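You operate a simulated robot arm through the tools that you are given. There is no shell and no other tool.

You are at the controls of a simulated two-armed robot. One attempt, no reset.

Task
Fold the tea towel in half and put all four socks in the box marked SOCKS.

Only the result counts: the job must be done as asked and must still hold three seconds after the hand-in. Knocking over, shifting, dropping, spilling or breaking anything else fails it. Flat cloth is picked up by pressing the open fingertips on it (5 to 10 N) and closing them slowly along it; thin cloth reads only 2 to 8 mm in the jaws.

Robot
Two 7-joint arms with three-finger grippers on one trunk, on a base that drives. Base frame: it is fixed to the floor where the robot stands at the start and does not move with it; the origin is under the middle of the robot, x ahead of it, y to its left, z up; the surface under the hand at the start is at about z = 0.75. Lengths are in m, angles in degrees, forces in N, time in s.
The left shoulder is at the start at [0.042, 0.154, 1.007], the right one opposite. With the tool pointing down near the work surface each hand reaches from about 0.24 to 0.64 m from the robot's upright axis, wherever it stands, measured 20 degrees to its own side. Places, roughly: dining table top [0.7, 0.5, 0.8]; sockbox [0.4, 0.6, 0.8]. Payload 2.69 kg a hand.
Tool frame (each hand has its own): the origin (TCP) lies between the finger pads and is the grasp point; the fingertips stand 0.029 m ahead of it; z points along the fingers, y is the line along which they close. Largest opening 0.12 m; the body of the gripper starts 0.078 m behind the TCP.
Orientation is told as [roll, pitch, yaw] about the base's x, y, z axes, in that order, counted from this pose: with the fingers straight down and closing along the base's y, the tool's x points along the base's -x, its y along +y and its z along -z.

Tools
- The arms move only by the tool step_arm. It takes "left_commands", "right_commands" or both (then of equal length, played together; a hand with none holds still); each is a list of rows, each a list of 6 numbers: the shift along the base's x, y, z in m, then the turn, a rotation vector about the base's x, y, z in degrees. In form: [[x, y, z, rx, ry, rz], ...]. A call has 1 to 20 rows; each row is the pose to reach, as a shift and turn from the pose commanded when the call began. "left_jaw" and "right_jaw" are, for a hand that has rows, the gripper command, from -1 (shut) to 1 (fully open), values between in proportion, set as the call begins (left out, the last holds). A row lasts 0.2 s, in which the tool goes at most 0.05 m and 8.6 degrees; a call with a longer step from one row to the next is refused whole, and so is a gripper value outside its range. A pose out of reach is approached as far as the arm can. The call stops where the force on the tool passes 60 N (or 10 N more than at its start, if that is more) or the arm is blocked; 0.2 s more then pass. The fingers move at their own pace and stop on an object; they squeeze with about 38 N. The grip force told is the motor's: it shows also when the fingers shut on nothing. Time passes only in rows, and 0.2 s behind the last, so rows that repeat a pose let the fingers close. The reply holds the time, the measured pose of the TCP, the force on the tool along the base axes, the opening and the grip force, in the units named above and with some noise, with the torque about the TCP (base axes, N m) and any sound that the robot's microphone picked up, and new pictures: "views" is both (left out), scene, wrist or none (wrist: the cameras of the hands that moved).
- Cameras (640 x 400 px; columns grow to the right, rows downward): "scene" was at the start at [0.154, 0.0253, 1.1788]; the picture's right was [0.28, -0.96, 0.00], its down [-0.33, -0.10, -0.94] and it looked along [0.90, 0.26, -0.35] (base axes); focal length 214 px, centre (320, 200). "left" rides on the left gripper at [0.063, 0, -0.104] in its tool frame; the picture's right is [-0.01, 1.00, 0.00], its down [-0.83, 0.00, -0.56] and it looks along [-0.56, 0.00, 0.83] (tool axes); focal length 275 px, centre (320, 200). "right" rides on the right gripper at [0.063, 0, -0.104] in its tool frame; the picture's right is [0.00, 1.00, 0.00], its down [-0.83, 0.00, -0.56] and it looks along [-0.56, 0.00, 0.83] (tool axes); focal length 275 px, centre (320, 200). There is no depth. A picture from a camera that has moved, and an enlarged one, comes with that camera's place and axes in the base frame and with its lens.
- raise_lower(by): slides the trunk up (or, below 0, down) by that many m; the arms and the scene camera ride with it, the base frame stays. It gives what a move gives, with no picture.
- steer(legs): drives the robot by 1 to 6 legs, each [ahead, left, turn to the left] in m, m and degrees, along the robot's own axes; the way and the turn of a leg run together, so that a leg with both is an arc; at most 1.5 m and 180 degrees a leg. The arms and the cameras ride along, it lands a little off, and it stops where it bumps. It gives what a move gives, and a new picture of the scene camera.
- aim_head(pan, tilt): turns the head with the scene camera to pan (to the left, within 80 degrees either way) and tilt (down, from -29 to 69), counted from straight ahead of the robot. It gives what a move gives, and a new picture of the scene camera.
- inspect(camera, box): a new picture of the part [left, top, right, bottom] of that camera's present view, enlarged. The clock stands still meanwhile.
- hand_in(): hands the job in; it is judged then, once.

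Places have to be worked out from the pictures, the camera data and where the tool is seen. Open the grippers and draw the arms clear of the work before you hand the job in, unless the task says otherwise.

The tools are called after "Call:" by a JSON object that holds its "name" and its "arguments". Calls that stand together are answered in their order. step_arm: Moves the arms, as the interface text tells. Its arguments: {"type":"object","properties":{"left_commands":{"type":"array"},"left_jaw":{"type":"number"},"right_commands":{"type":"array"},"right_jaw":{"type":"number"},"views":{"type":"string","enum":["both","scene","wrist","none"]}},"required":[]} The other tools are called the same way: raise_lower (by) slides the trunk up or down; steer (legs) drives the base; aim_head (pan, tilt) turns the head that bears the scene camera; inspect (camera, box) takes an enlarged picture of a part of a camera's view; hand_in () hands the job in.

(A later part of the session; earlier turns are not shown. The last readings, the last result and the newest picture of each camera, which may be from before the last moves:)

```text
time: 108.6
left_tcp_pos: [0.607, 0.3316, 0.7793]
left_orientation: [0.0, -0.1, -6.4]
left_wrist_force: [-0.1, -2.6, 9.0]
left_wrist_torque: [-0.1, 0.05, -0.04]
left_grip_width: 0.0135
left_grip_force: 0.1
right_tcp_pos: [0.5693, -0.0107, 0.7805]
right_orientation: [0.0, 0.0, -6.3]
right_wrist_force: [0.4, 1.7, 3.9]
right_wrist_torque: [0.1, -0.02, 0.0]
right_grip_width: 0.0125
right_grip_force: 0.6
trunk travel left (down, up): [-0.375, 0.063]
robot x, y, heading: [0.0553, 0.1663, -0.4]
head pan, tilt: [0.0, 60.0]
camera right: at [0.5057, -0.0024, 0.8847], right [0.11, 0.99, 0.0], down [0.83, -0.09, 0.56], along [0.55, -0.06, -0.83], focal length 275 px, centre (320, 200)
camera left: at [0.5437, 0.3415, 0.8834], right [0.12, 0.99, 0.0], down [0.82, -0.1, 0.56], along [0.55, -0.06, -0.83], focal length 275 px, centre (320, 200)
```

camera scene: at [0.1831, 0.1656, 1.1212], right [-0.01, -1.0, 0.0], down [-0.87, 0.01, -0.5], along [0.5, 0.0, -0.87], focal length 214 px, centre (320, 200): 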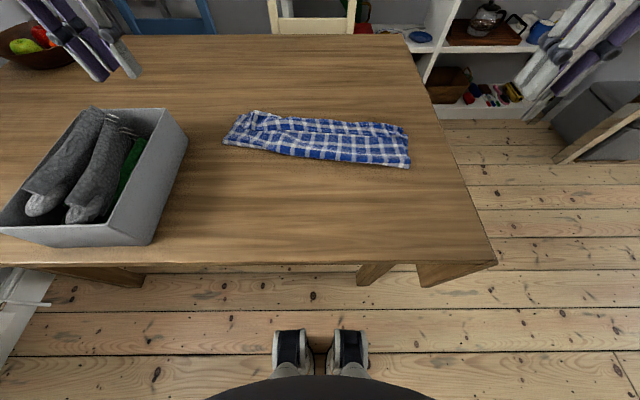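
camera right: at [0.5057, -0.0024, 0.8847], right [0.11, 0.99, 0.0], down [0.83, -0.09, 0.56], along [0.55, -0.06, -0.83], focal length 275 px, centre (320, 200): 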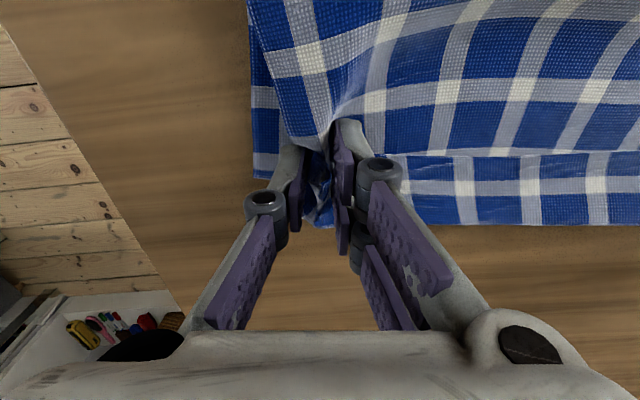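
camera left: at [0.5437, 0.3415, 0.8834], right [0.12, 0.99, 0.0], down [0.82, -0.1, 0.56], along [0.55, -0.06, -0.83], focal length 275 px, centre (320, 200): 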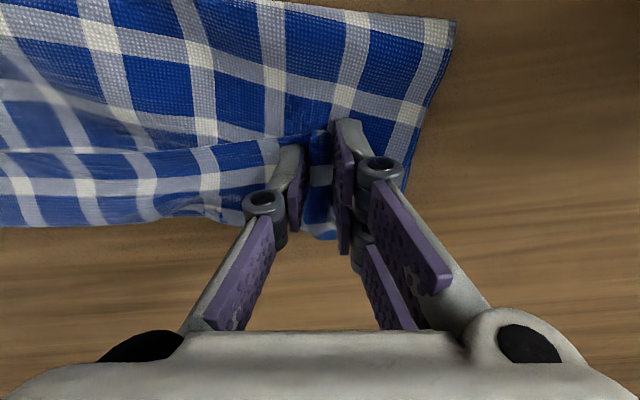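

Both ridges stand between the pads. I close fully with a little extra press.

Call:
{"name": "step_arm", "arguments": {"left_commands": [[0, 0, -0.0004, 0, 0, 0], [0, 0, -0.0005, 0, 0, 0]], "right_commands": [[0, 0, -0.0003, 0, 0, 0], [0, 0, -0.0003, 0, 0, 0]], "left_jaw": -0.88, "right_jaw": -0.9, "views": "none"}}

Call:
{"name": "step_arm", "arguments": {"left_commands": [[0, 0, -0.0003, 0, 0, 0], [0, 0, -0.0003, 0, 0, 0], [0, 0, -0.0003, 0, 0, 0]], "right_commands": [[0, 0, -0.0003, 0, 0, 0], [0, 0, -0.0003, 0, 0, 0], [0, 0, -0.0003, 0, 0, 0]], "left_jaw": -1, "right_jaw": -1, "views": "wrist"}}

```text
time: 109.2
left_tcp_pos: [0.6078, 0.3326, 0.7797]
left_orientation: [0.0, -0.1, -6.3]
left_wrist_force: [-0.4, -0.3, 7.2]
left_wrist_torque: [-0.04, 0.05, -0.03]
left_grip_width: 0.0058
left_grip_force: 0.1
right_tcp_pos: [0.5681, -0.0107, 0.7796]
right_orientation: [-0.1, 0.2, -6.4]
right_wrist_force: [0.1, 0.0, 3.5]
right_wrist_torque: [0.03, -0.02, 0.0]
right_grip_width: 0.006
right_grip_force: 0.1
trunk travel left (down, up): [-0.375, 0.063]
robot x, y, heading: [0.0536, 0.1635, -0.2]
head pan, tilt: [0.0, 60.0]
```

```text
time: 110.0
left_tcp_pos: [0.607, 0.3328, 0.7794]
left_orientation: [0.0, -0.2, -6.4]
left_wrist_force: [0.3, -2.7, 10.6]
left_wrist_torque: [-0.26, 0.11, 0.01]
left_grip_width: 0.0032
left_grip_force: 34.6
right_tcp_pos: [0.5704, -0.0092, 0.7805]
right_orientation: [0.0, 0.1, -6.3]
right_wrist_force: [-0.9, 1.8, 6.7]
right_wrist_torque: [-0.13, 0.0, 0.03]
right_grip_width: 0.0021
right_grip_force: 32.3
trunk travel left (down, up): [-0.375, 0.063]
robot x, y, heading: [0.0538, 0.1683, -0.6]
head pan, tilt: [0.0, 60.0]
camera right: at [0.5061, -0.0014, 0.8836], right [0.11, 0.99, 0.0], down [0.83, -0.09, 0.56], along [0.55, -0.06, -0.83], focal length 275 px, centre (320, 200)
camera left: at [0.5439, 0.3415, 0.8826], right [0.12, 0.99, 0.0], down [0.82, -0.1, 0.56], along [0.55, -0.06, -0.83], focal length 275 px, centre (320, 200)
```

right: 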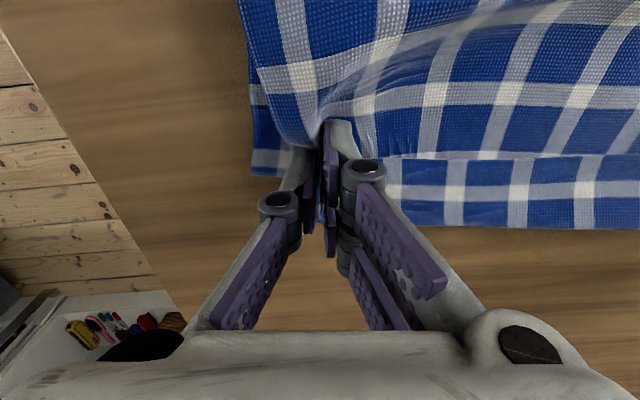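
left: 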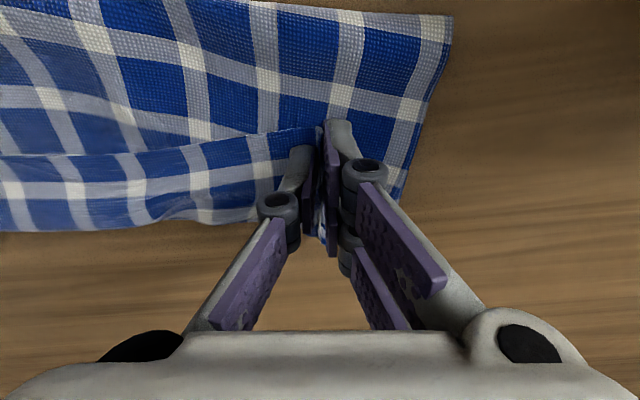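

Both hold cloth (3.2 and 2.1 mm). I lift them 5 cm with a slight pull back and look.

Call:
{"name": "step_arm", "arguments": {"left_commands": [[-0.002, 0, 0.01, 0, 0, 0], [-0.005, 0, 0.02, 0, 0, 0], [-0.01, 0, 0.035, 0, 0, 0], [-0.015, 0, 0.05, 0, 0, 0]], "right_commands": [[-0.002, 0, 0.01, 0, 0, 0], [-0.005, 0, 0.02, 0, 0, 0], [-0.01, 0, 0.035, 0, 0, 0], [-0.015, 0, 0.05, 0, 0, 0]], "views": "both"}}

Call:
{"name": "inspect", "arguments": {"camera": "scene", "box": [200, 60, 440, 210]}}

```text
time: 111.0
left_tcp_pos: [0.5911, 0.3316, 0.8277]
left_orientation: [-0.1, 0.0, -6.5]
left_wrist_force: [-0.2, -0.8, 0.6]
left_wrist_torque: [-0.02, 0.01, -0.02]
left_grip_width: 0.0031
left_grip_force: 30.1
right_tcp_pos: [0.5547, -0.0113, 0.8301]
right_orientation: [0.0, 0.1, -6.3]
right_wrist_force: [0.4, 0.8, -0.2]
right_wrist_torque: [0.04, 0.01, 0.04]
right_grip_width: 0.0031
right_grip_force: 33.8
trunk travel left (down, up): [-0.375, 0.063]
robot x, y, heading: [0.0522, 0.1672, -0.4]
head pan, tilt: [0.0, 60.0]
camera scene: at [0.1837, 0.1662, 1.1211], right [-0.01, -1.0, 0.0], down [-0.87, 0.01, -0.5], along [0.5, 0.0, -0.87], focal length 214 px, centre (320, 200)
camera right: at [0.4915, -0.0024, 0.9337], right [0.11, 0.99, 0.0], down [0.83, -0.09, 0.55], along [0.55, -0.06, -0.83], focal length 275 px, centre (320, 200)
camera left: at [0.5292, 0.3421, 0.9313], right [0.12, 0.99, 0.0], down [0.83, -0.1, 0.56], along [0.55, -0.06, -0.83], focal length 275 px, centre (320, 200)
```

scene: 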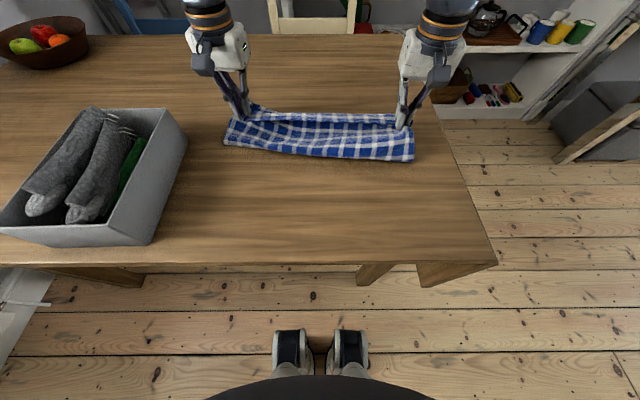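
right: 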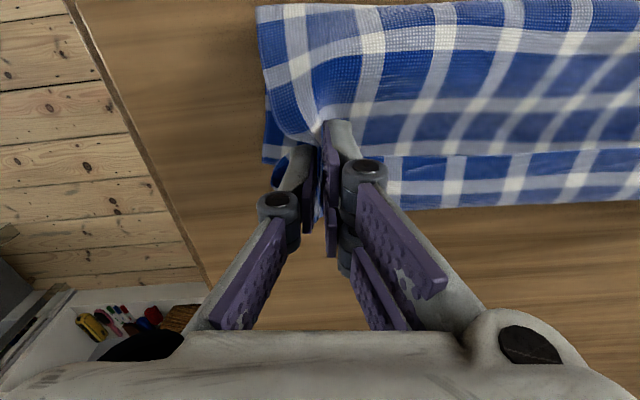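
left: 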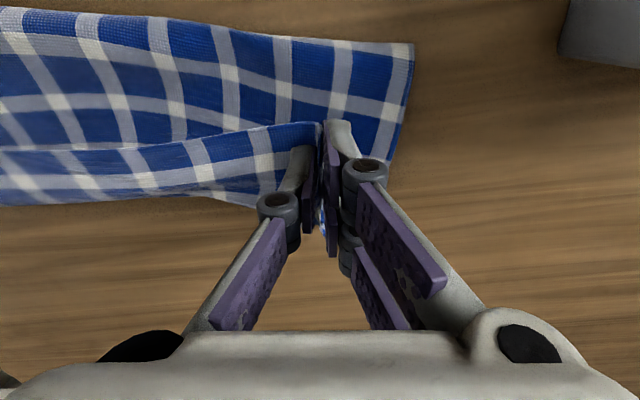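

```text
2.67 times, centred on (320, 135) of scene
camera zoom: at [0.1837, 0.1662, 1.1211], right [-0.01, -1.0, 0.0], down [-0.87, 0.01, -0.5], along [0.5, 0.0, -0.87], focal length 572 px, centre (320, 373)
```

zoom: 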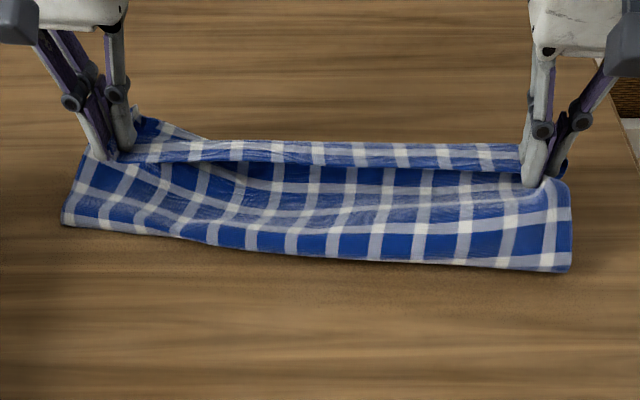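

The hem is up between the hands. I now carry it back toward the near side to unroll the towel.

Call:
{"name": "step_arm", "arguments": {"left_commands": [[-0.01, 0, 0.02, 0, 0, 0], [-0.03, 0, 0.04, 0, 0, 0], [-0.055, 0, 0.055, 0, 0, 0], [-0.08, 0, 0.06, 0, 0, 0], [-0.105, 0, 0.055, 0, 0, 0], [-0.13, 0, 0.04, 0, 0, 0]], "right_commands": [[-0.01, 0, 0.02, 0, 0, 0], [-0.033, 0, 0.04, 0, 0, 0], [-0.06, 0, 0.055, 0, 0, 0], [-0.09, 0, 0.06, 0, 0, 0], [-0.118, 0, 0.055, 0, 0, 0], [-0.146, 0, 0.04, 0, 0, 0]], "views": "both"}}

```text
time: 112.4
left_tcp_pos: [0.4619, 0.333, 0.8669]
left_orientation: [0.0, 0.0, -6.5]
left_wrist_force: [0.4, 0.4, -1.6]
left_wrist_torque: [0.12, -0.04, -0.01]
left_grip_width: 0.0036
left_grip_force: 32.7
right_tcp_pos: [0.4095, -0.0098, 0.8697]
right_orientation: [0.0, 0.0, -6.3]
right_wrist_force: [-0.1, 1.5, -1.9]
right_wrist_torque: [0.07, -0.04, 0.01]
right_grip_width: 0.0031
right_grip_force: 31.7
trunk travel left (down, up): [-0.375, 0.063]
robot x, y, heading: [0.0486, 0.1663, -0.4]
head pan, tilt: [0.0, 60.0]
camera scene: at [0.1837, 0.1663, 1.1211], right [-0.01, -1.0, 0.0], down [-0.87, 0.01, -0.5], along [0.5, 0.0, -0.87], focal length 214 px, centre (320, 200)
camera right: at [0.3463, -0.0008, 0.9736], right [0.11, 0.99, 0.0], down [0.83, -0.09, 0.56], along [0.55, -0.06, -0.83], focal length 275 px, centre (320, 200)
camera left: at [0.3992, 0.3415, 0.9711], right [0.12, 0.99, 0.0], down [0.82, -0.1, 0.56], along [0.55, -0.06, -0.83], focal length 275 px, centre (320, 200)
```

scene: 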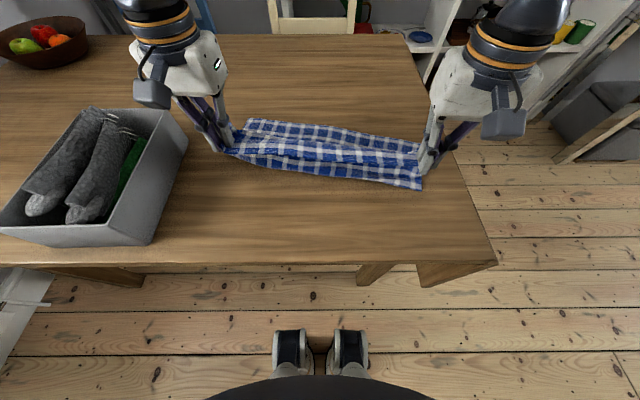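
right: 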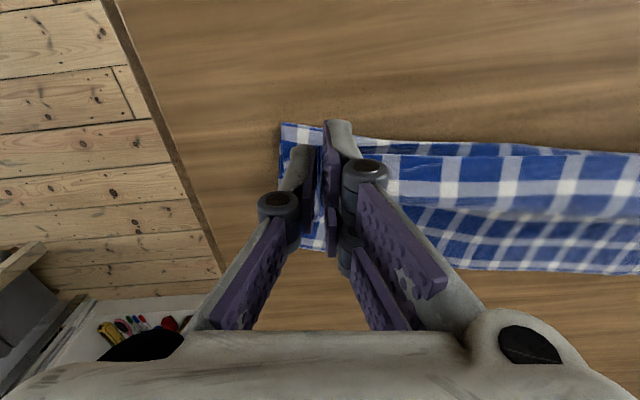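
left: 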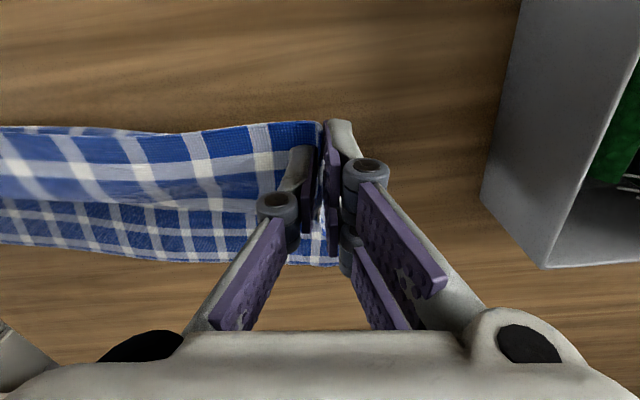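

The towel is hanging off the hands with the far half on the table. I pull back and down a little more to lay more of it flat, spreading the hands slightly.

Call:
{"name": "step_arm", "arguments": {"left_commands": [[-0.015, 0.002, -0.008, 0, 0, 0], [-0.03, 0.003, -0.018, 0, 0, 0], [-0.045, 0.005, -0.028, 0, 0, 0], [-0.06, 0.006, -0.038, 0, 0, 0], [-0.07, 0.006, -0.045, 0, 0, 0]], "right_commands": [[-0.015, -0.002, -0.008, 0, 0, 0], [-0.03, -0.003, -0.018, 0, 0, 0], [-0.045, -0.005, -0.028, 0, 0, 0], [-0.06, -0.006, -0.038, 0, 0, 0], [-0.07, -0.006, -0.045, 0, 0, 0]], "views": "both"}}

Call:
{"name": "inspect", "arguments": {"camera": "scene", "box": [200, 90, 460, 252]}}

```text
time: 113.6
left_tcp_pos: [0.3925, 0.3393, 0.824]
left_orientation: [0.0, -0.1, -6.4]
left_wrist_force: [1.1, -11.4, -1.2]
left_wrist_torque: [-0.31, 0.0, 0.01]
left_grip_width: 0.0036
left_grip_force: 32.6
right_tcp_pos: [0.3373, -0.0171, 0.826]
right_orientation: [0.1, 0.1, -6.3]
right_wrist_force: [0.3, 12.0, 0.4]
right_wrist_torque: [0.38, -0.03, 0.25]
right_grip_width: 0.0024
right_grip_force: 29.8
trunk travel left (down, up): [-0.375, 0.063]
robot x, y, heading: [0.0548, 0.1658, -0.4]
head pan, tilt: [0.0, 60.0]
camera scene: at [0.1839, 0.1663, 1.1211], right [-0.01, -1.0, 0.0], down [-0.87, 0.01, -0.5], along [0.5, 0.0, -0.87], focal length 214 px, centre (320, 200)
camera right: at [0.2753, -0.0081, 0.93], right [0.11, 0.99, 0.0], down [0.83, -0.09, 0.56], along [0.55, -0.06, -0.83], focal length 275 px, centre (320, 200)
camera left: at [0.3296, 0.3481, 0.9274], right [0.11, 0.99, 0.0], down [0.82, -0.09, 0.56], along [0.55, -0.06, -0.83], focal length 275 px, centre (320, 200)
```

scene: 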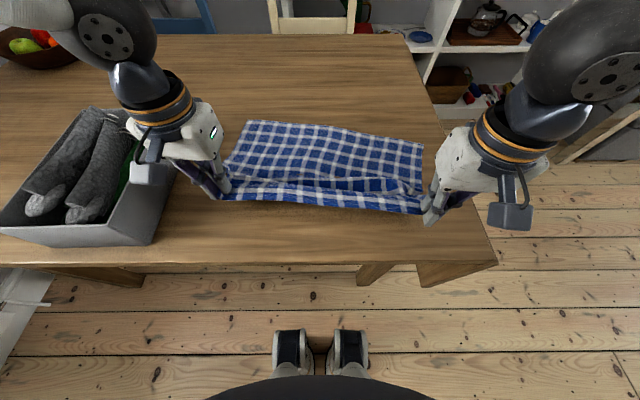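
right: 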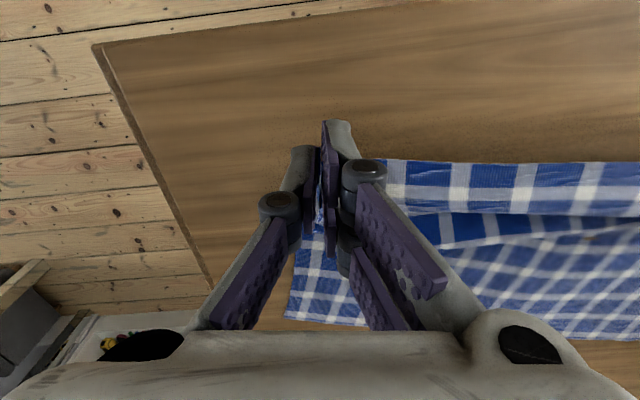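
left: 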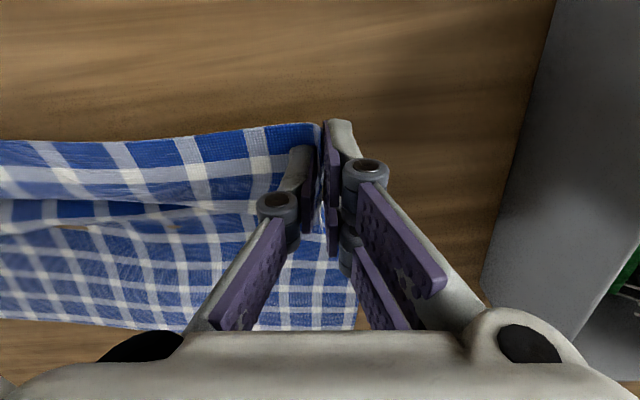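

```text
2.46 times, centred on (330, 171) of scene
camera zoom: at [0.1839, 0.1663, 1.1211], right [-0.01, -1.0, 0.0], down [-0.87, 0.01, -0.5], along [0.5, 0.0, -0.87], focal length 528 px, centre (295, 271)
```

zoom: 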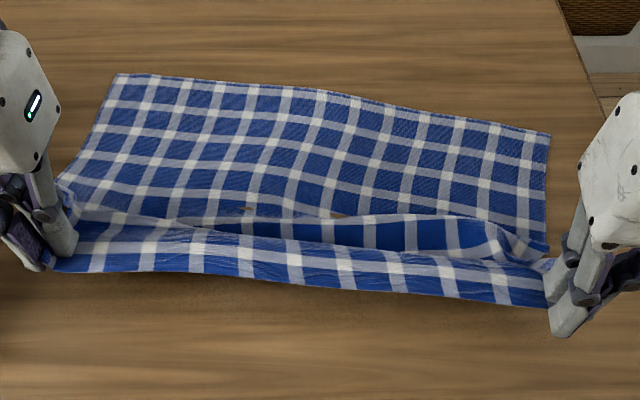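

Tension is high (12 N) and the right grip may hold two layers. I relax the spread a little and zoom on the right grip.

Call:
{"name": "step_arm", "arguments": {"left_commands": [[0, -0.004, 0, 0, 0, 0], [0, -0.004, 0, 0, 0, 0]], "right_commands": [[0, 0.004, 0, 0, 0, 0], [0, 0.004, 0, 0, 0, 0]], "views": "none"}}

Call:
{"name": "inspect", "arguments": {"camera": "right", "box": [240, 110, 560, 350]}}

Call:
{"name": "inspect", "arguments": {"camera": "scene", "box": [370, 130, 470, 230]}}

Call:
{"name": "inspect", "arguments": {"camera": "left", "box": [100, 100, 420, 340]}}

```text
time: 114.2
left_tcp_pos: [0.3929, 0.3347, 0.8242]
left_orientation: [0.1, -0.1, -6.4]
left_wrist_force: [0.1, -4.0, 0.2]
left_wrist_torque: [-0.15, 0.04, -0.02]
left_grip_width: 0.0031
left_grip_force: 34.0
right_tcp_pos: [0.3402, -0.0123, 0.8257]
right_orientation: [-0.1, 0.1, -6.3]
right_wrist_force: [0.7, 4.1, -0.1]
right_wrist_torque: [0.14, -0.02, 0.1]
right_grip_width: 0.0027
right_grip_force: 29.5
trunk travel left (down, up): [-0.375, 0.063]
robot x, y, heading: [0.0532, 0.1671, -0.3]
head pan, tilt: [0.0, 60.0]
```

```text
1.67 times, centred on (400, 230) of right
camera zoom: at [0.2758, -0.0044, 0.9299], right [0.11, 0.99, 0.0], down [0.83, -0.09, 0.55], along [0.55, -0.06, -0.83], focal length 459 px, centre (187, 150)
```

zoom: 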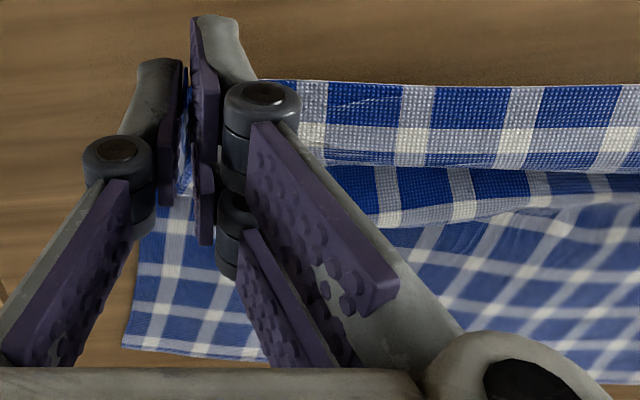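

```text
4.00 times, centred on (420, 180) of scene
camera zoom: at [0.184, 0.1663, 1.1211], right [-0.01, -1.0, 0.0], down [-0.87, 0.01, -0.5], along [0.5, 0.0, -0.87], focal length 858 px, centre (-80, 280)
```

zoom: 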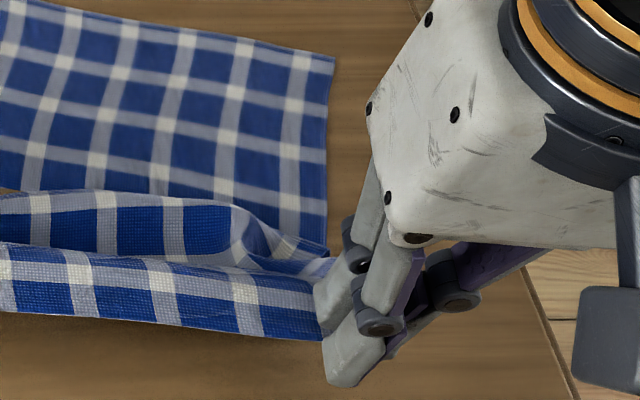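

```text
1.67 times, centred on (260, 220) of left
camera zoom: at [0.3297, 0.3439, 0.9273], right [0.12, 0.99, 0.0], down [0.83, -0.1, 0.56], along [0.55, -0.06, -0.83], focal length 459 px, centre (420, 167)
```

zoom: 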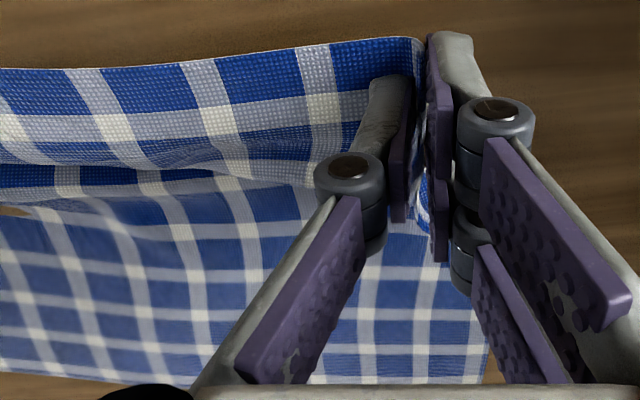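

The right hand is pinching the hem plus a second ridge behind it. I lower both hands, release just the right, and look so I can regrasp only the hem.

Call:
{"name": "step_arm", "arguments": {"left_commands": [[-0.005, 0, -0.01, 0, 0, 0], [-0.01, 0, -0.02, 0, 0, 0], [-0.015, 0, -0.03, 0, 0, 0], [-0.02, 0, -0.036, 0, 0, 0]], "right_commands": [[-0.004, 0, -0.01, 0, 0, 0], [-0.008, 0, -0.02, 0, 0, 0], [-0.012, 0, -0.03, 0, 0, 0], [-0.014, 0, -0.038, 0, 0, 0]], "views": "none"}}

Call:
{"name": "step_arm", "arguments": {"right_commands": [[0, 0, 0, 0, 0, 0], [0, 0, 0, 0, 0, 0], [0, 0, 0.01, 0, 0, 0], [0, 0, 0.03, 0, 0, 0], [0, 0, 0.06, 0, 0, 0], [0, 0, 0.09, 0, 0, 0]], "right_jaw": -0.4, "views": "both"}}

Call:
{"name": "inspect", "arguments": {"camera": "right", "box": [200, 60, 520, 300]}}

```text
time: 115.2
left_tcp_pos: [0.373, 0.3362, 0.7874]
left_orientation: [0.0, -0.1, -6.3]
left_wrist_force: [0.1, -6.0, 1.5]
left_wrist_torque: [-0.18, 0.02, 0.0]
left_grip_width: 0.002
left_grip_force: 32.8
right_tcp_pos: [0.3244, -0.0126, 0.7876]
right_orientation: [-0.1, 0.2, -6.3]
right_wrist_force: [0.3, 4.1, 2.4]
right_wrist_torque: [0.02, 0.04, 0.15]
right_grip_width: 0.0029
right_grip_force: 34.0
trunk travel left (down, up): [-0.375, 0.063]
robot x, y, heading: [0.0535, 0.1683, -0.3]
head pan, tilt: [0.0, 60.0]
```

```text
time: 116.6
left_tcp_pos: [0.3715, 0.3359, 0.7869]
left_orientation: [0.1, -0.1, -6.4]
left_wrist_force: [0.2, 0.4, -1.3]
left_wrist_torque: [0.1, 0.04, -0.01]
left_grip_width: 0.0033
left_grip_force: 31.7
right_tcp_pos: [0.3246, -0.0131, 0.8782]
right_orientation: [-0.1, 0.1, -6.3]
right_wrist_force: [-0.5, 0.1, -0.5]
right_wrist_torque: [-0.03, 0.01, -0.01]
right_grip_width: 0.0363
right_grip_force: 0.0
trunk travel left (down, up): [-0.375, 0.063]
robot x, y, heading: [0.0553, 0.1697, -0.6]
head pan, tilt: [0.0, 60.0]
camera scene: at [0.1839, 0.1662, 1.1211], right [-0.01, -1.0, 0.0], down [-0.87, 0.01, -0.5], along [0.5, 0.0, -0.87], focal length 214 px, centre (320, 200)
camera right: at [0.2623, -0.0047, 0.9816], right [0.11, 0.99, 0.0], down [0.83, -0.09, 0.55], along [0.55, -0.06, -0.83], focal length 275 px, centre (320, 200)
```

scene: 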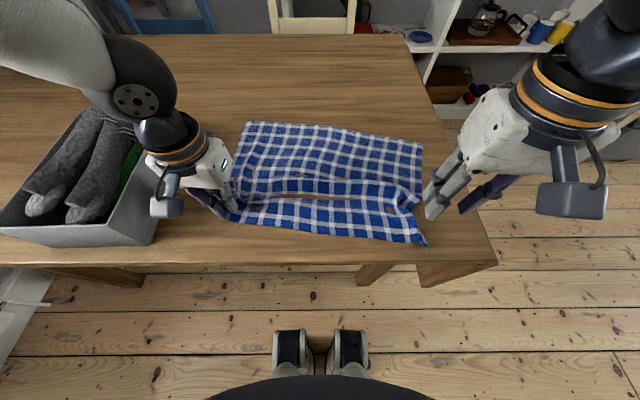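
right: 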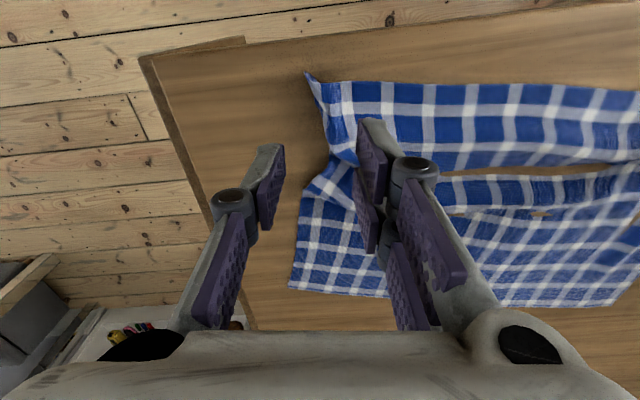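

```text
1.67 times, centred on (360, 180) of right
camera zoom: at [0.2623, -0.0047, 0.9816], right [0.11, 0.99, 0.0], down [0.83, -0.09, 0.55], along [0.55, -0.06, -0.83], focal length 459 px, centre (253, 233)
```

zoom: 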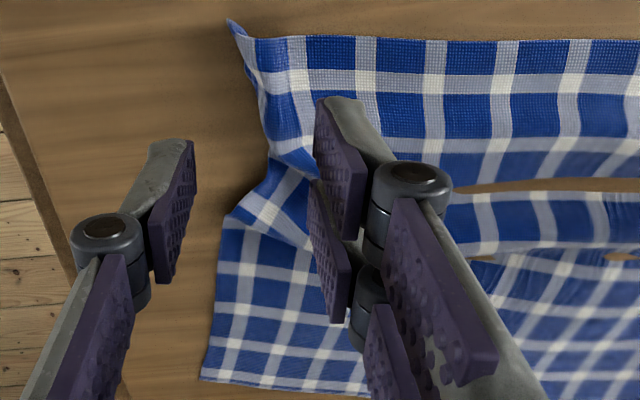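

The hem on the right is now free, corner NR at about (0.296, −0.02). I position the right hand 3 cm in along the hem from that corner, just above the cloth.

Call:
{"name": "step_arm", "arguments": {"right_commands": [[-0.004, 0.012, -0.02, 0, 0, 0], [-0.008, 0.025, -0.045, 0, 0, 0], [-0.008, 0.025, -0.07, 0, 0, 0], [-0.008, 0.025, -0.09, 0, 0, 0], [-0.008, 0.025, -0.09, 0, 0, 0]], "right_jaw": -0.42, "views": "wrist"}}

```text
time: 117.8
left_tcp_pos: [0.3723, 0.3345, 0.7879]
left_orientation: [-0.1, -0.1, -6.4]
left_wrist_force: [3.0, 1.4, -4.5]
left_wrist_torque: [0.69, 0.15, -0.01]
left_grip_width: 0.0024
left_grip_force: 29.8
right_tcp_pos: [0.317, 0.0116, 0.7847]
right_orientation: [-0.1, 0.2, -6.3]
right_wrist_force: [-0.8, -0.1, 0.4]
right_wrist_torque: [0.01, 0.0, -0.02]
right_grip_width: 0.0348
right_grip_force: 0.1
trunk travel left (down, up): [-0.375, 0.063]
robot x, y, heading: [0.0519, 0.1717, -0.4]
head pan, tilt: [0.0, 60.0]
camera right: at [0.2536, 0.0196, 0.8902], right [0.11, 0.99, 0.0], down [0.83, -0.09, 0.55], along [0.55, -0.06, -0.83], focal length 275 px, centre (320, 200)
```

right: 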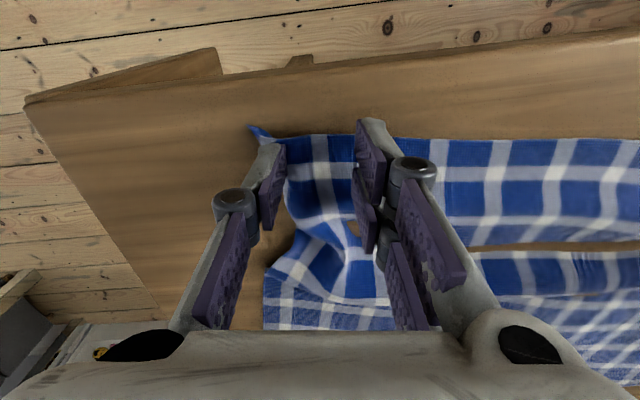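

Placement is good (hem ~1 cm ahead of the tips). I press down.

Call:
{"name": "step_arm", "arguments": {"right_commands": [[0, 0, -0.002, 0, 0, 0], [0, 0, -0.0045, 0, 0, 0], [0, 0, -0.0045, 0, 0, 0]], "views": "none"}}

```text
time: 118.6
left_tcp_pos: [0.3724, 0.3351, 0.7884]
left_orientation: [0.0, -0.1, -6.4]
left_wrist_force: [0.0, 4.2, 1.8]
left_wrist_torque: [-0.3, 0.03, -0.07]
left_grip_width: 0.0019
left_grip_force: 29.3
right_tcp_pos: [0.3164, 0.0111, 0.7824]
right_orientation: [0.0, 0.0, -6.3]
right_wrist_force: [0.1, 0.3, -0.1]
right_wrist_torque: [0.0, -0.01, 0.03]
right_grip_width: 0.035
right_grip_force: 0.0
trunk travel left (down, up): [-0.375, 0.063]
robot x, y, heading: [0.0544, 0.1692, -0.6]
head pan, tilt: [0.0, 60.0]
```

Still not touching; I lower another 2 mm.

Call:
{"name": "step_arm", "arguments": {"right_commands": [[0, 0, -0.001, 0, 0, 0], [0, 0, -0.002, 0, 0, 0], [0, 0, -0.002, 0, 0, 0]], "views": "none"}}

```text
time: 119.4
left_tcp_pos: [0.3719, 0.3357, 0.7869]
left_orientation: [0.1, -0.1, -6.3]
left_wrist_force: [0.1, 3.0, -2.1]
left_wrist_torque: [0.05, -0.02, 0.0]
left_grip_width: 0.0043
left_grip_force: 33.3
right_tcp_pos: [0.3179, 0.0111, 0.7806]
right_orientation: [-0.1, 0.1, -6.3]
right_wrist_force: [-0.7, -1.0, 16.0]
right_wrist_torque: [-0.4, -0.02, -0.01]
right_grip_width: 0.035
right_grip_force: 0.2
trunk travel left (down, up): [-0.375, 0.063]
robot x, y, heading: [0.0563, 0.1662, -0.5]
head pan, tilt: [0.0, 60.0]
```

16 N with all load on one finger side; I ease 0.3 mm and begin closing in stages.

Call:
{"name": "step_arm", "arguments": {"right_commands": [[0, 0, 0.0003, 0, 0, 0], [0, 0, 0.0003, 0, 0, 0]], "right_jaw": -0.53, "views": "none"}}

Call:
{"name": "step_arm", "arguments": {"right_commands": [[0, 0, -0.0002, 0, 0, 0], [0, 0, -0.0002, 0, 0, 0]], "right_jaw": -0.64, "views": "wrist"}}

```text
time: 120.0
left_tcp_pos: [0.3722, 0.3355, 0.7865]
left_orientation: [-0.1, 0.0, -6.3]
left_wrist_force: [1.2, 1.0, -1.2]
left_wrist_torque: [-0.29, -0.05, 0.01]
left_grip_width: 0.0013
left_grip_force: 29.1
right_tcp_pos: [0.3164, 0.0119, 0.7805]
right_orientation: [0.0, 0.1, -6.2]
right_wrist_force: [0.5, 0.3, 2.7]
right_wrist_torque: [-0.02, -0.01, -0.01]
right_grip_width: 0.0289
right_grip_force: 0.1
trunk travel left (down, up): [-0.375, 0.063]
robot x, y, heading: [0.0526, 0.1685, -0.4]
head pan, tilt: [0.0, 60.0]
```

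```text
time: 120.6
left_tcp_pos: [0.3721, 0.336, 0.7871]
left_orientation: [0.1, -0.2, -6.4]
left_wrist_force: [0.2, 0.9, -1.0]
left_wrist_torque: [0.07, 0.04, 0.01]
left_grip_width: 0.0043
left_grip_force: 33.1
right_tcp_pos: [0.316, 0.0119, 0.78]
right_orientation: [0.0, 0.1, -6.2]
right_wrist_force: [-0.1, 0.9, 3.5]
right_wrist_torque: [-0.02, -0.02, 0.0]
right_grip_width: 0.0209
right_grip_force: 0.0
trunk travel left (down, up): [-0.375, 0.063]
robot x, y, heading: [0.0538, 0.1665, -0.7]
head pan, tilt: [0.0, 60.0]
camera right: at [0.2537, 0.0202, 0.8844], right [0.11, 0.99, 0.0], down [0.83, -0.09, 0.55], along [0.55, -0.06, -0.83], focal length 275 px, centre (320, 200)
```

right: 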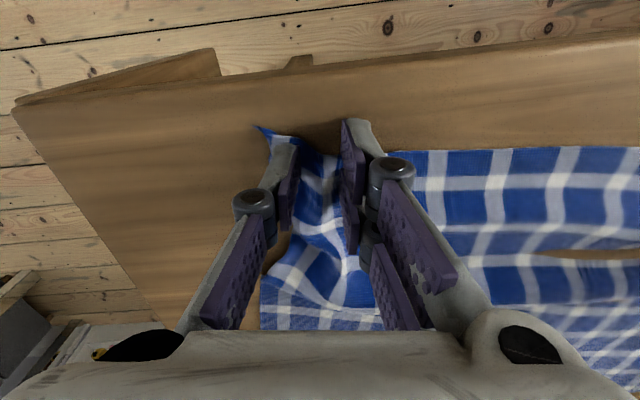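

A bulge is forming. I press a bit more and continue closing.

Call:
{"name": "step_arm", "arguments": {"right_commands": [[0, 0, -0.0006, 0, 0, 0], [0, 0, -0.0006, 0, 0, 0]], "right_jaw": -0.74, "views": "none"}}

Call:
{"name": "step_arm", "arguments": {"right_commands": [[0, 0, -0.0004, 0, 0, 0], [0, 0, -0.0004, 0, 0, 0]], "right_jaw": -0.83, "views": "wrist"}}

```text
time: 121.2
left_tcp_pos: [0.372, 0.3356, 0.7866]
left_orientation: [0.0, -0.1, -6.3]
left_wrist_force: [1.0, 2.4, 0.7]
left_wrist_torque: [0.14, 0.05, -0.02]
left_grip_width: 0.0032
left_grip_force: 35.8
right_tcp_pos: [0.3169, 0.0125, 0.7796]
right_orientation: [0.0, 0.1, -6.3]
right_wrist_force: [0.2, 0.3, 6.1]
right_wrist_torque: [-0.08, 0.01, 0.04]
right_grip_width: 0.0144
right_grip_force: 0.0
trunk travel left (down, up): [-0.375, 0.063]
robot x, y, heading: [0.054, 0.1674, -0.6]
head pan, tilt: [0.0, 60.0]
```

```text
time: 121.8
left_tcp_pos: [0.3719, 0.3355, 0.7882]
left_orientation: [0.0, -0.2, -6.5]
left_wrist_force: [0.1, 0.0, 2.0]
left_wrist_torque: [0.07, -0.05, -0.01]
left_grip_width: 0.0014
left_grip_force: 30.2
right_tcp_pos: [0.3168, 0.0118, 0.7786]
right_orientation: [0.0, 0.1, -6.3]
right_wrist_force: [-0.2, 0.4, 5.6]
right_wrist_torque: [-0.05, -0.03, 0.02]
right_grip_width: 0.0088
right_grip_force: 0.0
trunk travel left (down, up): [-0.375, 0.063]
robot x, y, heading: [0.0536, 0.1697, -0.4]
head pan, tilt: [0.0, 60.0]
camera right: at [0.2536, 0.0206, 0.8833], right [0.11, 0.99, 0.0], down [0.83, -0.09, 0.55], along [0.55, -0.06, -0.83], focal length 275 px, centre (320, 200)
```

right: 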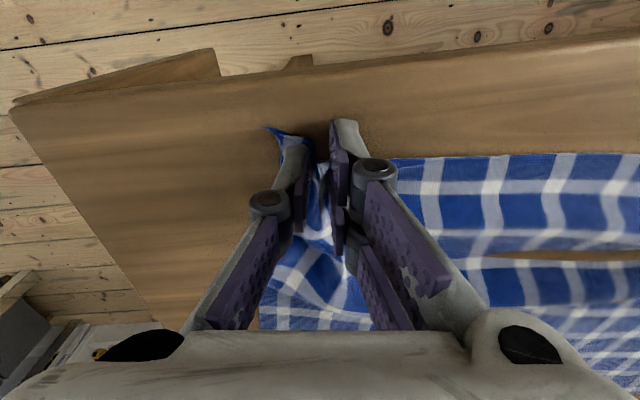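

Good ridge at 9 mm with 5.6 N. I close fully.

Call:
{"name": "step_arm", "arguments": {"right_commands": [[0, 0, -0.0005, 0, 0, 0], [0, 0, -0.0005, 0, 0, 0]], "right_jaw": -0.91, "views": "none"}}

Call:
{"name": "step_arm", "arguments": {"right_commands": [[0, 0, -0.0003, 0, 0, 0], [0, 0, -0.0003, 0, 0, 0], [0, 0, -0.0003, 0, 0, 0]], "right_jaw": -1, "views": "wrist"}}

```text
time: 122.4
left_tcp_pos: [0.3716, 0.3345, 0.7874]
left_orientation: [0.0, -0.2, -6.4]
left_wrist_force: [0.0, 0.5, -0.2]
left_wrist_torque: [-0.02, 0.03, -0.01]
left_grip_width: 0.0037
left_grip_force: 35.9
right_tcp_pos: [0.3167, 0.0115, 0.7784]
right_orientation: [0.0, 0.1, -6.4]
right_wrist_force: [0.9, 0.9, 6.7]
right_wrist_torque: [-0.02, -0.05, 0.03]
right_grip_width: 0.0049
right_grip_force: 0.1
trunk travel left (down, up): [-0.375, 0.063]
robot x, y, heading: [0.0549, 0.1656, -0.3]
head pan, tilt: [0.0, 60.0]
```

```text
time: 123.2
left_tcp_pos: [0.3713, 0.3362, 0.7875]
left_orientation: [0.0, -0.1, -6.4]
left_wrist_force: [-1.6, -0.9, 0.9]
left_wrist_torque: [-0.08, -0.03, 0.02]
left_grip_width: 0.0024
left_grip_force: 30.8
right_tcp_pos: [0.3161, 0.0122, 0.7789]
right_orientation: [0.0, 0.1, -6.3]
right_wrist_force: [0.6, 0.5, 9.9]
right_wrist_torque: [-0.16, 0.02, -0.02]
right_grip_width: 0.0028
right_grip_force: 31.9
trunk travel left (down, up): [-0.375, 0.063]
robot x, y, heading: [0.0511, 0.1696, -0.4]
head pan, tilt: [0.0, 60.0]
camera right: at [0.2534, 0.0205, 0.8824], right [0.11, 0.99, 0.0], down [0.83, -0.09, 0.56], along [0.55, -0.06, -0.83], focal length 275 px, centre (320, 200)
```

right: 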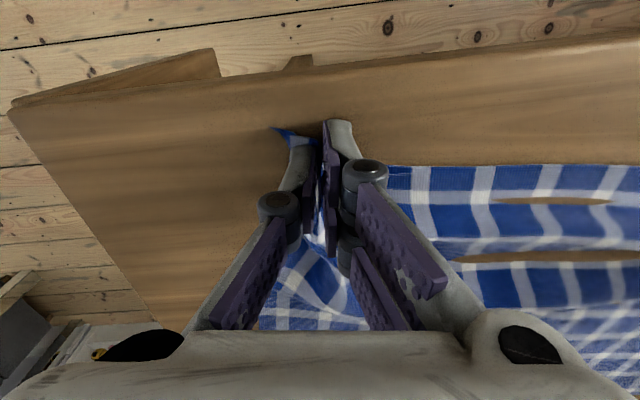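

Both hands hold the hem again (2.4 and 2.8 mm). Because the towel has twisted and rucked, I'll lift it clear of the table, let it hang, and re-lay it properly before folding. First lift straight up and a little forward.

Call:
{"name": "step_arm", "arguments": {"left_commands": [[0.01, 0.001, 0.03, 0, 0, 0], [0.025, 0.002, 0.065, 0, 0, 0], [0.042, 0.003, 0.1, 0, 0, 0], [0.06, 0.004, 0.135, 0, 0, 0], [0.078, 0.004, 0.17, 0, 0, 0], [0.096, 0.004, 0.205, 0, 0, 0]], "right_commands": [[0.012, -0.001, 0.03, 0, 0, 0], [0.028, -0.002, 0.065, 0, 0, 0], [0.046, -0.003, 0.1, 0, 0, 0], [0.065, -0.004, 0.135, 0, 0, 0], [0.085, -0.004, 0.17, 0, 0, 0], [0.104, -0.004, 0.205, 0, 0, 0]], "views": "both"}}

```text
time: 124.6
left_tcp_pos: [0.4663, 0.3385, 0.9931]
left_orientation: [0.0, 0.0, -6.4]
left_wrist_force: [0.1, -1.0, -1.3]
left_wrist_torque: [-0.01, 0.01, 0.03]
left_grip_width: 0.0032
left_grip_force: 31.1
right_tcp_pos: [0.4209, 0.009, 0.9857]
right_orientation: [-0.1, 0.0, -6.3]
right_wrist_force: [0.2, 4.9, 0.3]
right_wrist_torque: [0.1, -0.05, 0.03]
right_grip_width: 0.002
right_grip_force: 31.2
trunk travel left (down, up): [-0.375, 0.063]
robot x, y, heading: [0.0511, 0.1675, -0.3]
head pan, tilt: [0.0, 60.0]
camera scene: at [0.184, 0.1662, 1.1211], right [-0.01, -1.0, 0.0], down [-0.87, 0.01, -0.5], along [0.5, 0.0, -0.87], focal length 214 px, centre (320, 200)
camera right: at [0.3565, 0.0168, 1.0892], right [0.11, 0.99, 0.0], down [0.83, -0.09, 0.55], along [0.55, -0.06, -0.83], focal length 275 px, centre (320, 200)
camera left: at [0.4051, 0.3482, 1.097], right [0.12, 0.99, 0.0], down [0.83, -0.1, 0.56], along [0.55, -0.06, -0.83], focal length 275 px, centre (320, 200)
```

scene: 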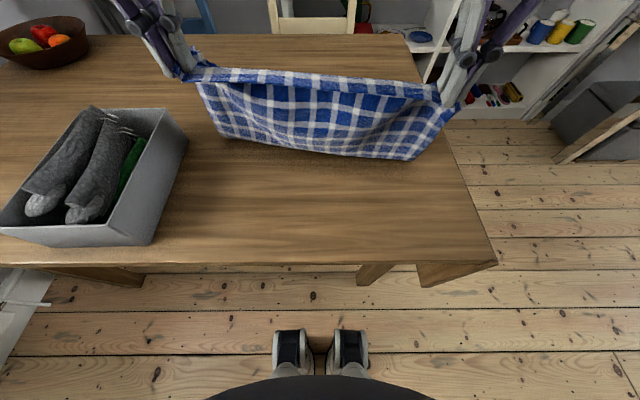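
right: 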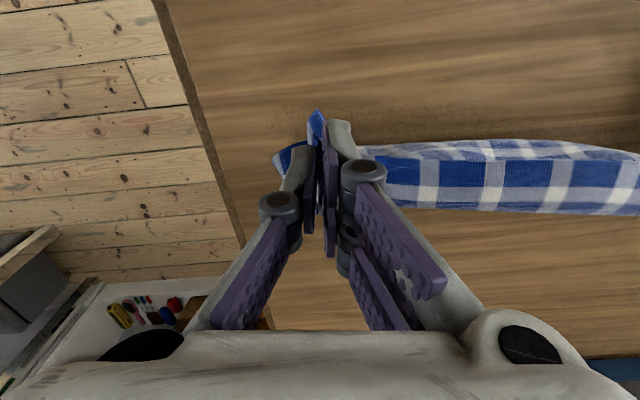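
left: 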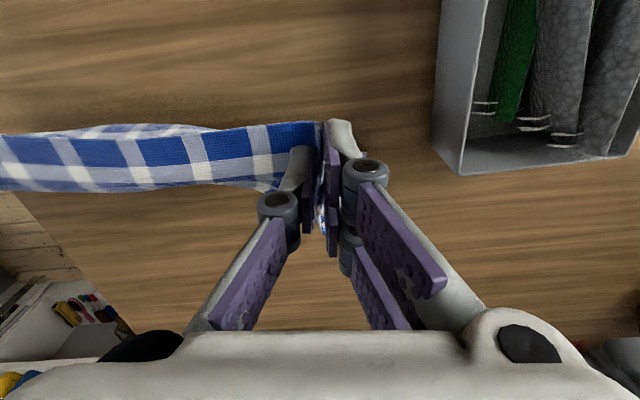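

The towel is nearly hanging free. I raise it a further 9 cm so the far edge clears the table.

Call:
{"name": "step_arm", "arguments": {"left_commands": [[0.01, 0, 0.03, 0, 0, 0], [0.02, 0, 0.06, 0, 0, 0], [0.03, 0, 0.085, 0, 0, 0], [0.035, 0, 0.1, 0, 0, 0], [0.035, 0, 0.1, 0, 0, 0], [0.035, 0, 0.1, 0, 0, 0]], "right_commands": [[0.012, 0, 0.03, 0, 0, 0], [0.024, 0, 0.06, 0, 0, 0], [0.036, 0.001, 0.085, 0, 0, 0], [0.041, 0.001, 0.107, 0, 0, 0], [0.041, 0.001, 0.107, 0, 0, 0], [0.041, 0.001, 0.107, 0, 0, 0]], "views": "both"}}

```text
time: 126.0
left_tcp_pos: [0.5026, 0.3378, 1.094]
left_orientation: [0.0, 0.0, -6.5]
left_wrist_force: [-0.9, -3.2, -1.0]
left_wrist_torque: [-0.06, 0.02, 0.0]
left_grip_width: 0.0031
left_grip_force: 34.7
right_tcp_pos: [0.4618, 0.0084, 1.0902]
right_orientation: [0.0, 0.1, -6.2]
right_wrist_force: [-0.8, 1.6, -0.9]
right_wrist_torque: [0.1, -0.01, 0.03]
right_grip_width: 0.0024
right_grip_force: 30.9
trunk travel left (down, up): [-0.375, 0.063]
robot x, y, heading: [0.0516, 0.1687, -0.3]
head pan, tilt: [0.0, 60.0]
camera scene: at [0.184, 0.1663, 1.1211], right [-0.01, -1.0, 0.0], down [-0.87, 0.01, -0.5], along [0.5, 0.0, -0.87], focal length 214 px, centre (320, 200)
camera right: at [0.398, 0.0175, 1.1941], right [0.11, 0.99, 0.0], down [0.83, -0.09, 0.55], along [0.55, -0.06, -0.83], focal length 275 px, centre (320, 200)
camera left: at [0.4404, 0.3482, 1.197], right [0.12, 0.99, 0.0], down [0.83, -0.1, 0.56], along [0.55, -0.06, -0.83], focal length 275 px, centre (320, 200)
```

scene: 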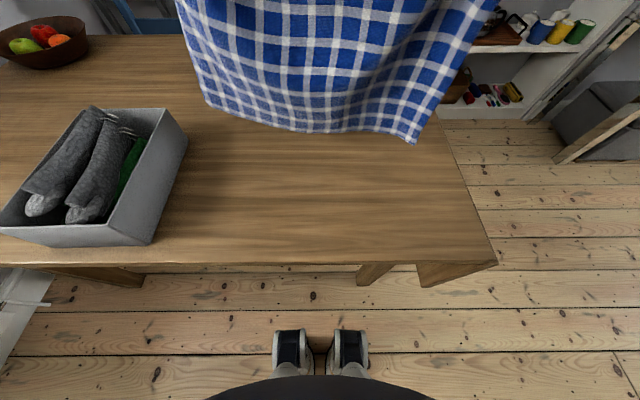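
right: 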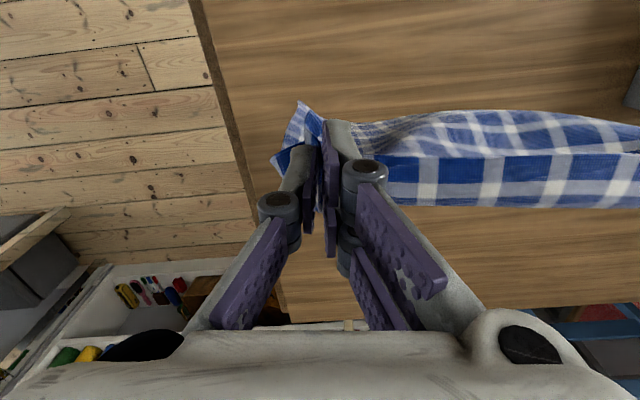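
left: 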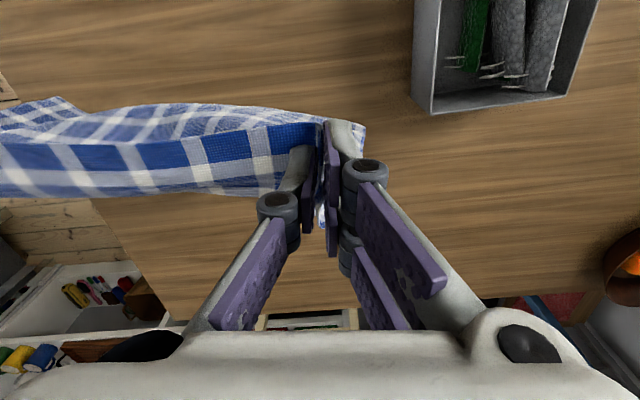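

The towel now hangs freely. I realise the grip clamps the hem with the cloth leaving toward +x, so the clean way is: set the hanging bottom edge down near the robot, lay the cloth away from me (+x) for half its length, then bring the held hem back (−x) onto the bottom edge. First I move the hanging towel back to x≈0.4.

Call:
{"name": "step_arm", "arguments": {"left_commands": [[-0.015, 0, 0, 0, 0, 0], [-0.03, 0.001, 0, 0, 0, 0], [-0.045, 0.002, 0, 0, 0, 0], [-0.06, 0.002, 0, 0, 0, 0], [-0.075, 0.002, 0, 0, 0, 0], [-0.09, 0.002, 0, 0, 0, 0], [-0.09, 0.002, 0, 0, 0, 0], [-0.09, 0.002, 0, 0, 0, 0]], "right_commands": [[-0.015, 0, 0.002, 0, 0, 0], [-0.03, -0.001, 0.004, 0, 0, 0], [-0.045, -0.002, 0.004, 0, 0, 0], [-0.06, -0.002, 0.004, 0, 0, 0], [-0.075, -0.002, 0.004, 0, 0, 0], [-0.09, -0.002, 0.004, 0, 0, 0], [-0.09, -0.002, 0.004, 0, 0, 0], [-0.09, -0.002, 0.004, 0, 0, 0]], "views": "both"}}

```text
time: 127.8
left_tcp_pos: [0.4121, 0.3409, 1.093]
left_orientation: [0.0, -0.1, -6.4]
left_wrist_force: [-0.4, -6.0, 0.0]
left_wrist_torque: [-0.07, -0.02, 0.04]
left_grip_width: 0.0033
left_grip_force: 33.2
right_tcp_pos: [0.3729, 0.0059, 1.0941]
right_orientation: [0.1, 0.1, -6.2]
right_wrist_force: [-0.3, 6.3, -0.9]
right_wrist_torque: [0.14, -0.04, 0.11]
right_grip_width: 0.0026
right_grip_force: 31.4
trunk travel left (down, up): [-0.375, 0.063]
robot x, y, heading: [0.0509, 0.1666, -0.6]
head pan, tilt: [0.0, 60.0]
camera scene: at [0.1839, 0.1662, 1.1211], right [-0.01, -1.0, 0.0], down [-0.87, 0.01, -0.5], along [0.5, 0.0, -0.87], focal length 214 px, centre (320, 200)
camera right: at [0.3087, 0.015, 1.1979], right [0.11, 0.99, 0.0], down [0.83, -0.09, 0.55], along [0.55, -0.06, -0.83], focal length 275 px, centre (320, 200)
camera left: at [0.35, 0.3502, 1.1956], right [0.12, 0.99, 0.0], down [0.83, -0.1, 0.56], along [0.55, -0.06, -0.83], focal length 275 px, centre (320, 200)
```

scene: 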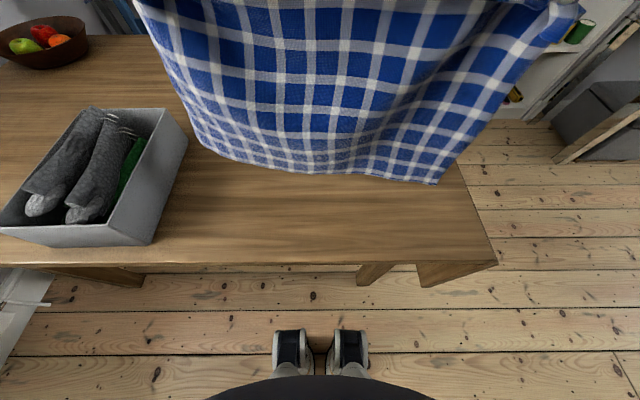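
right: 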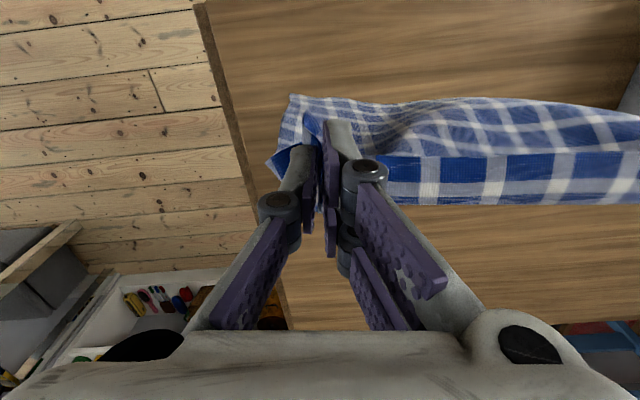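
left: 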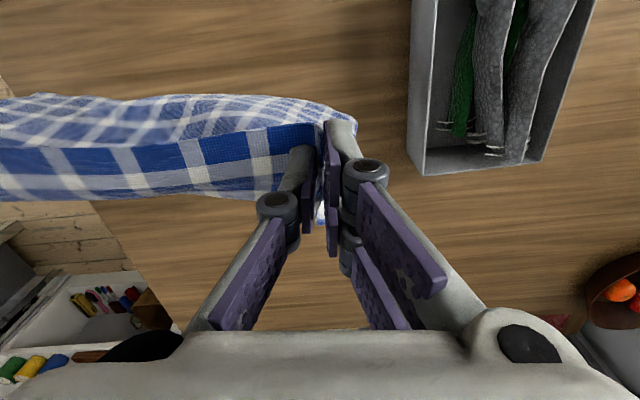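

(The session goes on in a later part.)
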